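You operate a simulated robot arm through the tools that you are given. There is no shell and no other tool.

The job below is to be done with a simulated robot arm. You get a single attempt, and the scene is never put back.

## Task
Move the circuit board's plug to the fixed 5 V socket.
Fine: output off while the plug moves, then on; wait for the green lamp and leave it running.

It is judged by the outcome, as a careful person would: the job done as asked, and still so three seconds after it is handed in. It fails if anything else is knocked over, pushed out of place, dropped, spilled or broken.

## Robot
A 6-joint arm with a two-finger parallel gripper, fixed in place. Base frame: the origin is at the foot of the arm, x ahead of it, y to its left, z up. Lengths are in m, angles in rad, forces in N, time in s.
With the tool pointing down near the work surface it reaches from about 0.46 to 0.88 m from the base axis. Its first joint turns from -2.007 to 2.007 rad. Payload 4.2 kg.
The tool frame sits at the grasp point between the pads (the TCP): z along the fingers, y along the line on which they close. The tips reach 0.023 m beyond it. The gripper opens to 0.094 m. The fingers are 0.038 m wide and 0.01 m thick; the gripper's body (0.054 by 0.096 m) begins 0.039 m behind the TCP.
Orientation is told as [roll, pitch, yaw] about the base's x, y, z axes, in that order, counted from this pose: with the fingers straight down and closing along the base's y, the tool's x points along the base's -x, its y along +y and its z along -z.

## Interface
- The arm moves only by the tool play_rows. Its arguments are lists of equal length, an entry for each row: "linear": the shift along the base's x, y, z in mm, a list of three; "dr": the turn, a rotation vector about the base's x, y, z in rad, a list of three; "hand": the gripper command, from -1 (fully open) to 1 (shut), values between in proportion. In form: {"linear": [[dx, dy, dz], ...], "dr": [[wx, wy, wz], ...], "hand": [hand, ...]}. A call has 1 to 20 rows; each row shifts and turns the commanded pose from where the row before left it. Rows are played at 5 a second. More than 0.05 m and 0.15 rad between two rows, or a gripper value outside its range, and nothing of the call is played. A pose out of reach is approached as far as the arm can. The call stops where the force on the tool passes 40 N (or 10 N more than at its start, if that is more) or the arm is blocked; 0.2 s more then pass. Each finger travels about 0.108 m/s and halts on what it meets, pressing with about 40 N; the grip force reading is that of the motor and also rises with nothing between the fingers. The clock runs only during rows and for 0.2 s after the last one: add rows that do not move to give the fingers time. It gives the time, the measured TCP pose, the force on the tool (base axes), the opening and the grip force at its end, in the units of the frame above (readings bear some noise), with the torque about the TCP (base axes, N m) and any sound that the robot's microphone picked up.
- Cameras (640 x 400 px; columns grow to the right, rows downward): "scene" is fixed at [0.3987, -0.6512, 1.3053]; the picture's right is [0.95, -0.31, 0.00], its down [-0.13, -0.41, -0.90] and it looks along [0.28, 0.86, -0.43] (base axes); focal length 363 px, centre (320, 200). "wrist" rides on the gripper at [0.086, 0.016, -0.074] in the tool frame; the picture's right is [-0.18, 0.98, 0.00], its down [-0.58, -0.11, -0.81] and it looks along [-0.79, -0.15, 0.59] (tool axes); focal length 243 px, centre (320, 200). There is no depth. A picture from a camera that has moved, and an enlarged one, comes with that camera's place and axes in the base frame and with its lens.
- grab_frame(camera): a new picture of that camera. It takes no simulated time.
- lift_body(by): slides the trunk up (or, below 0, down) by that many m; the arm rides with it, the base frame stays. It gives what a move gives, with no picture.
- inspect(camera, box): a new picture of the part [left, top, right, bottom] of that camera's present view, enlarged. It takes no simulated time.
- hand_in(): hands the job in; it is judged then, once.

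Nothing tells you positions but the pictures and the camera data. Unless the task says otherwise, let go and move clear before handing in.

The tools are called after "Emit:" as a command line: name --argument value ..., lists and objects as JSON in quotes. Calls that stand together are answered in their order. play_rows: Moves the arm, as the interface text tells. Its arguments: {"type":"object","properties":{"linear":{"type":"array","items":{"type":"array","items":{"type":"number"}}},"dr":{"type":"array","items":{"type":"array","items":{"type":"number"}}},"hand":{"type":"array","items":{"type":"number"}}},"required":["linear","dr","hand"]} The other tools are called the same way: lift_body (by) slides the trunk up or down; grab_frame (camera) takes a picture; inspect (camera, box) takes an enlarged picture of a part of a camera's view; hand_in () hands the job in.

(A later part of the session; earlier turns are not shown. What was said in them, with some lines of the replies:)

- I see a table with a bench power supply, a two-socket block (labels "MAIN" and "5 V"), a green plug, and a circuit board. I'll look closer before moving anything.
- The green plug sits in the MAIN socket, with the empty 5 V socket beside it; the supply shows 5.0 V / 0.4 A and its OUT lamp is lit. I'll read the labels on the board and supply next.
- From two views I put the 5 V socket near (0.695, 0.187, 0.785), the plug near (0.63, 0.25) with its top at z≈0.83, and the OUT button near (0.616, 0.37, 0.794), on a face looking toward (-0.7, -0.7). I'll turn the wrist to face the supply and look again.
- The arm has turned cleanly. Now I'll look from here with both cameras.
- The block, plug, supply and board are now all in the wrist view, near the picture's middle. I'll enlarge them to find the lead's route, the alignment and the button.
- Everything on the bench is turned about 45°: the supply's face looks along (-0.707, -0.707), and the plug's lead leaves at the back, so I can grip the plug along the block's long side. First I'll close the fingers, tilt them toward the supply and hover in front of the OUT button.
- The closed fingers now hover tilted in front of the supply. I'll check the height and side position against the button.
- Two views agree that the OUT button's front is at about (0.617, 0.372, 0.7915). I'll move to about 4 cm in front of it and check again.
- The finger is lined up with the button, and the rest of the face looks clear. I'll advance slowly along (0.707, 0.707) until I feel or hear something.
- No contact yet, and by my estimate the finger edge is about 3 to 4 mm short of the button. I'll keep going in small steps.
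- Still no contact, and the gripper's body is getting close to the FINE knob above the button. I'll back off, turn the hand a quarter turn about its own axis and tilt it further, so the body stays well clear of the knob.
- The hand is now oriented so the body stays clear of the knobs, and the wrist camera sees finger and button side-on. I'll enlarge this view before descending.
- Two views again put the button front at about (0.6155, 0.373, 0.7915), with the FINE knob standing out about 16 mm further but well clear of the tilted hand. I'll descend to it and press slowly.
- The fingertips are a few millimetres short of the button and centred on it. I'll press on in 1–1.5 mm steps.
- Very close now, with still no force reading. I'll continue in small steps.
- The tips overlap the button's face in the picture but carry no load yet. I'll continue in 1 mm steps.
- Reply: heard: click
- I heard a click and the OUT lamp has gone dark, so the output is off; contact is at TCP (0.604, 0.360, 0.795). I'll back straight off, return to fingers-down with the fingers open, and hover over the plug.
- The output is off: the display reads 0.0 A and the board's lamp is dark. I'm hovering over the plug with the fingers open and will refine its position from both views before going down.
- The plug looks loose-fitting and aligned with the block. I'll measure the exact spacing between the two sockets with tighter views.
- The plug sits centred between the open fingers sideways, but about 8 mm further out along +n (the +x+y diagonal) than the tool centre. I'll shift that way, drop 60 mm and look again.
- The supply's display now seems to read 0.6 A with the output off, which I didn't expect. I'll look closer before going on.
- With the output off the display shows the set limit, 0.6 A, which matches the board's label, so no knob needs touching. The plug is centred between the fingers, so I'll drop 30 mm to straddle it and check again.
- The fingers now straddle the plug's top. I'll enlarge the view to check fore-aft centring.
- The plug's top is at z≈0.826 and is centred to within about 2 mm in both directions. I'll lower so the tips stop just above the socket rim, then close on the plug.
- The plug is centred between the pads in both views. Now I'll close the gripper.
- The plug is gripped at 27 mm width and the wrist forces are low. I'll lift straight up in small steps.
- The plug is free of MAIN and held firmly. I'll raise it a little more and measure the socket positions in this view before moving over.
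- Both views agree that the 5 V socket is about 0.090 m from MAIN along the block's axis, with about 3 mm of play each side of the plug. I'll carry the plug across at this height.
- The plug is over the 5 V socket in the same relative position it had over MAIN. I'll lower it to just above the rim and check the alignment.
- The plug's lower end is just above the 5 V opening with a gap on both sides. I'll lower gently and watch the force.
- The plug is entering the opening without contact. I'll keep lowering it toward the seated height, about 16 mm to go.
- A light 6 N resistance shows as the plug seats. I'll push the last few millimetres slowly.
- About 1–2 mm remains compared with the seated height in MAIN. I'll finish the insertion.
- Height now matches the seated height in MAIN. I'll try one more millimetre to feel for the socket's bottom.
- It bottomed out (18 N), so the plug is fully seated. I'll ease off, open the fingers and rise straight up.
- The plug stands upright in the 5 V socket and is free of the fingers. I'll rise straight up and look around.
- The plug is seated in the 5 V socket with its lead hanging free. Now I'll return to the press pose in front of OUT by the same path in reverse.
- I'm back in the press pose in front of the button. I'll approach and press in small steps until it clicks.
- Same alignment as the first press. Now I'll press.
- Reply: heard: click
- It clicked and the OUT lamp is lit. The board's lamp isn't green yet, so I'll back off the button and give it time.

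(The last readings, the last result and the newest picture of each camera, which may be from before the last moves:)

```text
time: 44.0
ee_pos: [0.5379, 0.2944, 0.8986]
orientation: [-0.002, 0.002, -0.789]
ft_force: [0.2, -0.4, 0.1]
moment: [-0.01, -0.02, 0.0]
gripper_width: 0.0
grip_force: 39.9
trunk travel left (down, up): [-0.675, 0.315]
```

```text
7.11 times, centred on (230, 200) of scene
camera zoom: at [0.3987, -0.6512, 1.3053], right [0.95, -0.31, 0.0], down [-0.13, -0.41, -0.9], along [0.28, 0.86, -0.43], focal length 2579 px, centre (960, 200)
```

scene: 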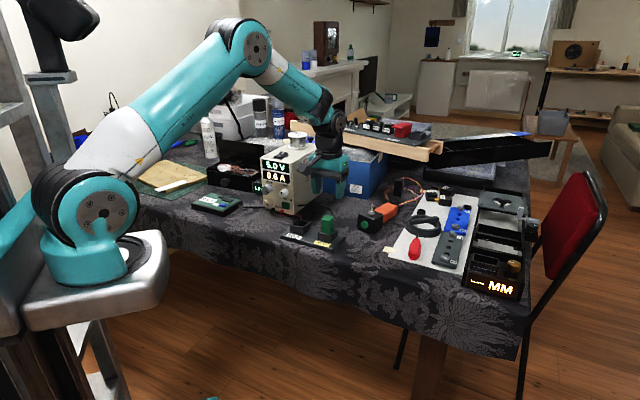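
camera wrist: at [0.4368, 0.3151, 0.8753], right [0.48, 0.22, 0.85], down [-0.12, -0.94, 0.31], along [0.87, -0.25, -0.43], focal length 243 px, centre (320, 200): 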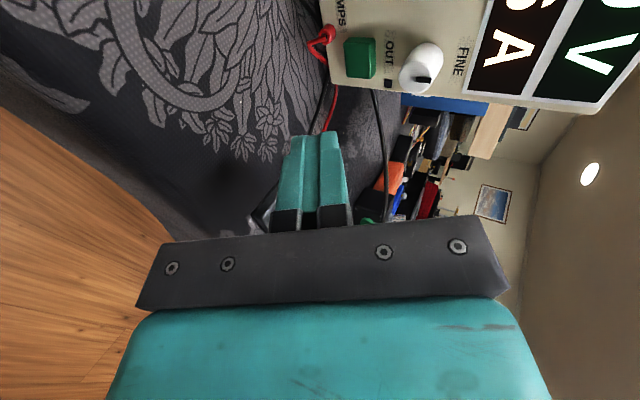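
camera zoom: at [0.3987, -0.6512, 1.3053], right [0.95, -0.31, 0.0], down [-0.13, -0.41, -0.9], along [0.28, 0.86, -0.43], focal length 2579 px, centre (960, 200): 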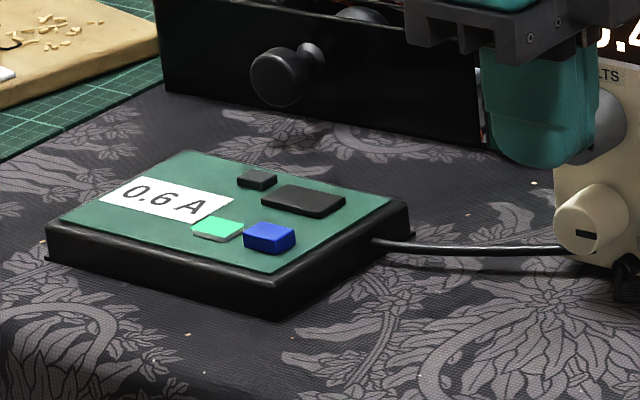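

The board's lamp is green, the OUT lamp is on and the display reads 0.4 A as it did at first. I'll move clear, wait a few seconds and confirm it stays that way.

Emit:
play_rows --linear '[[0, 0, 30], [0, 0, 30], [0, -20, 30], [-10, -40, 20], [-10, -40, 0], [-10, -40, 0], [-10, -40, 0], [0, 0, 0], [0, 0, 0], [0, 0, 0], [0, 0, 0], [0, 0, 0], [0, 0, 0], [0, 0, 0], [0, 0, 0], [0, 0, 0], [0, 0, 0], [0, 0, 0], [0, 0, 0], [0, 0, 0]]' --dr '[[0, 0, 0], [0, 0, 0], [0, 0, 0.14], [0, 0, 0.14], [0, 0, 0.14], [0, 0, 0.14], [0, 0, 0.14], [0, 0, 0], [0, 0, 0], [0, 0, 0], [0, 0, 0], [0, 0, 0], [0, 0, 0], [0, 0, 0], [0, 0, 0], [0, 0, 0], [0, 0, 0], [0, 0, 0], [0, 0, 0], [0, 0, 0]]' --hand '[1, 1, 0, -0.5, -1, -1, -1, -1, -1, -1, -1, -1, -1, -1, -1, -1, -1, -1, -1, -1]'

Emit:
grab_frame --camera "scene"

Emit:
inspect --camera "scene" --box '[180, 140, 360, 250]'

Emit:
inspect --camera "scene" --box '[285, 200, 345, 250]'

```text
time: 48.2
ee_pos: [0.4997, 0.1131, 1.0083]
orientation: [0.0, 0.004, -0.088]
ft_force: [0.3, -0.8, 0.0]
moment: [0.02, -0.01, 0.01]
gripper_width: 0.094
grip_force: 0.0
trunk travel left (down, up): [-0.675, 0.315]
```

```text
taken
```

scene: 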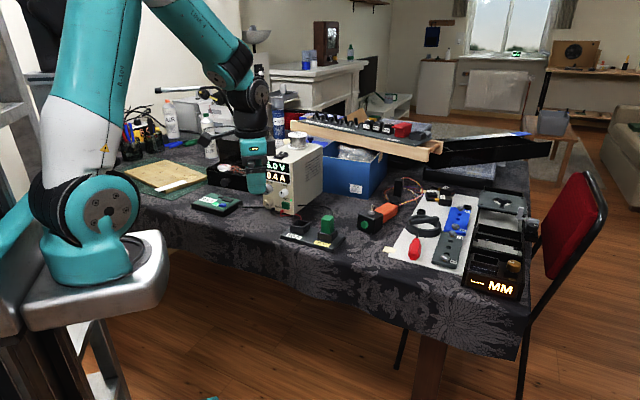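

```text
3.56 times, centred on (270, 195) of scene
camera zoom: at [0.3987, -0.6512, 1.3053], right [0.95, -0.31, 0.0], down [-0.13, -0.41, -0.9], along [0.28, 0.86, -0.43], focal length 1289 px, centre (498, 218)
```

zoom: 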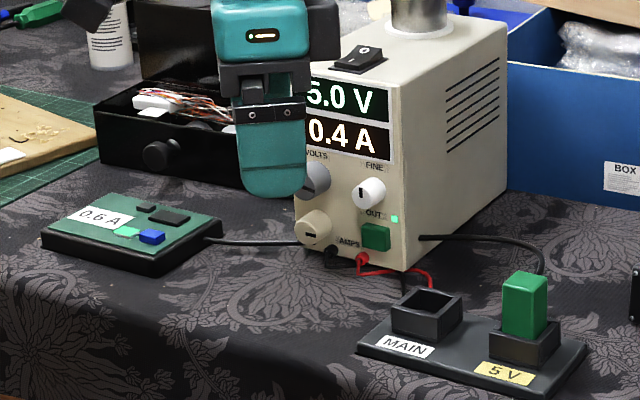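

```text
8.00 times, centred on (315, 225) of scene
camera zoom: at [0.3987, -0.6512, 1.3053], right [0.95, -0.31, 0.0], down [-0.13, -0.41, -0.9], along [0.28, 0.86, -0.43], focal length 2901 px, centre (360, 0)
```

zoom: 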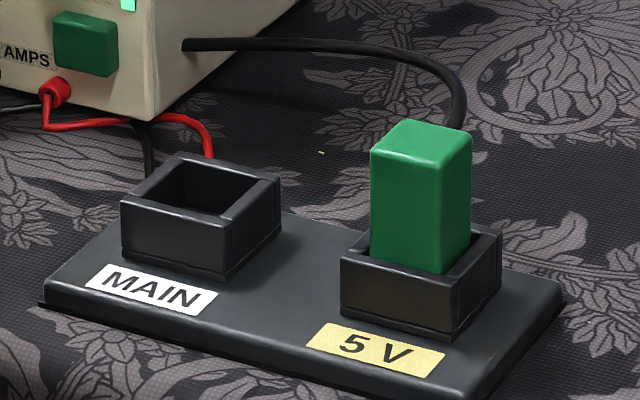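

The plug is upright in the 5 V socket, OUT is lit at 5.0 V / 0.4 A, and the board's lamp has stayed green. Nothing else has moved and the arm is clear, so I'm handing it in.

Emit:
hand_in

```text
The job is handed in.
```

The circuit board's plug is now seated in the fixed 5 V socket, and the board is running with its green lamp lit. I switched the output off before moving the plug and back on once it was in.

A few seconds after switching on, the lamp was still green. The supply read 5.0 V and 0.4 A, the same as before the move. I left the output on. None of the supply's knobs were touched, I saw nothing else knocked or moved, and the arm was clear of everything when I handed the job in.
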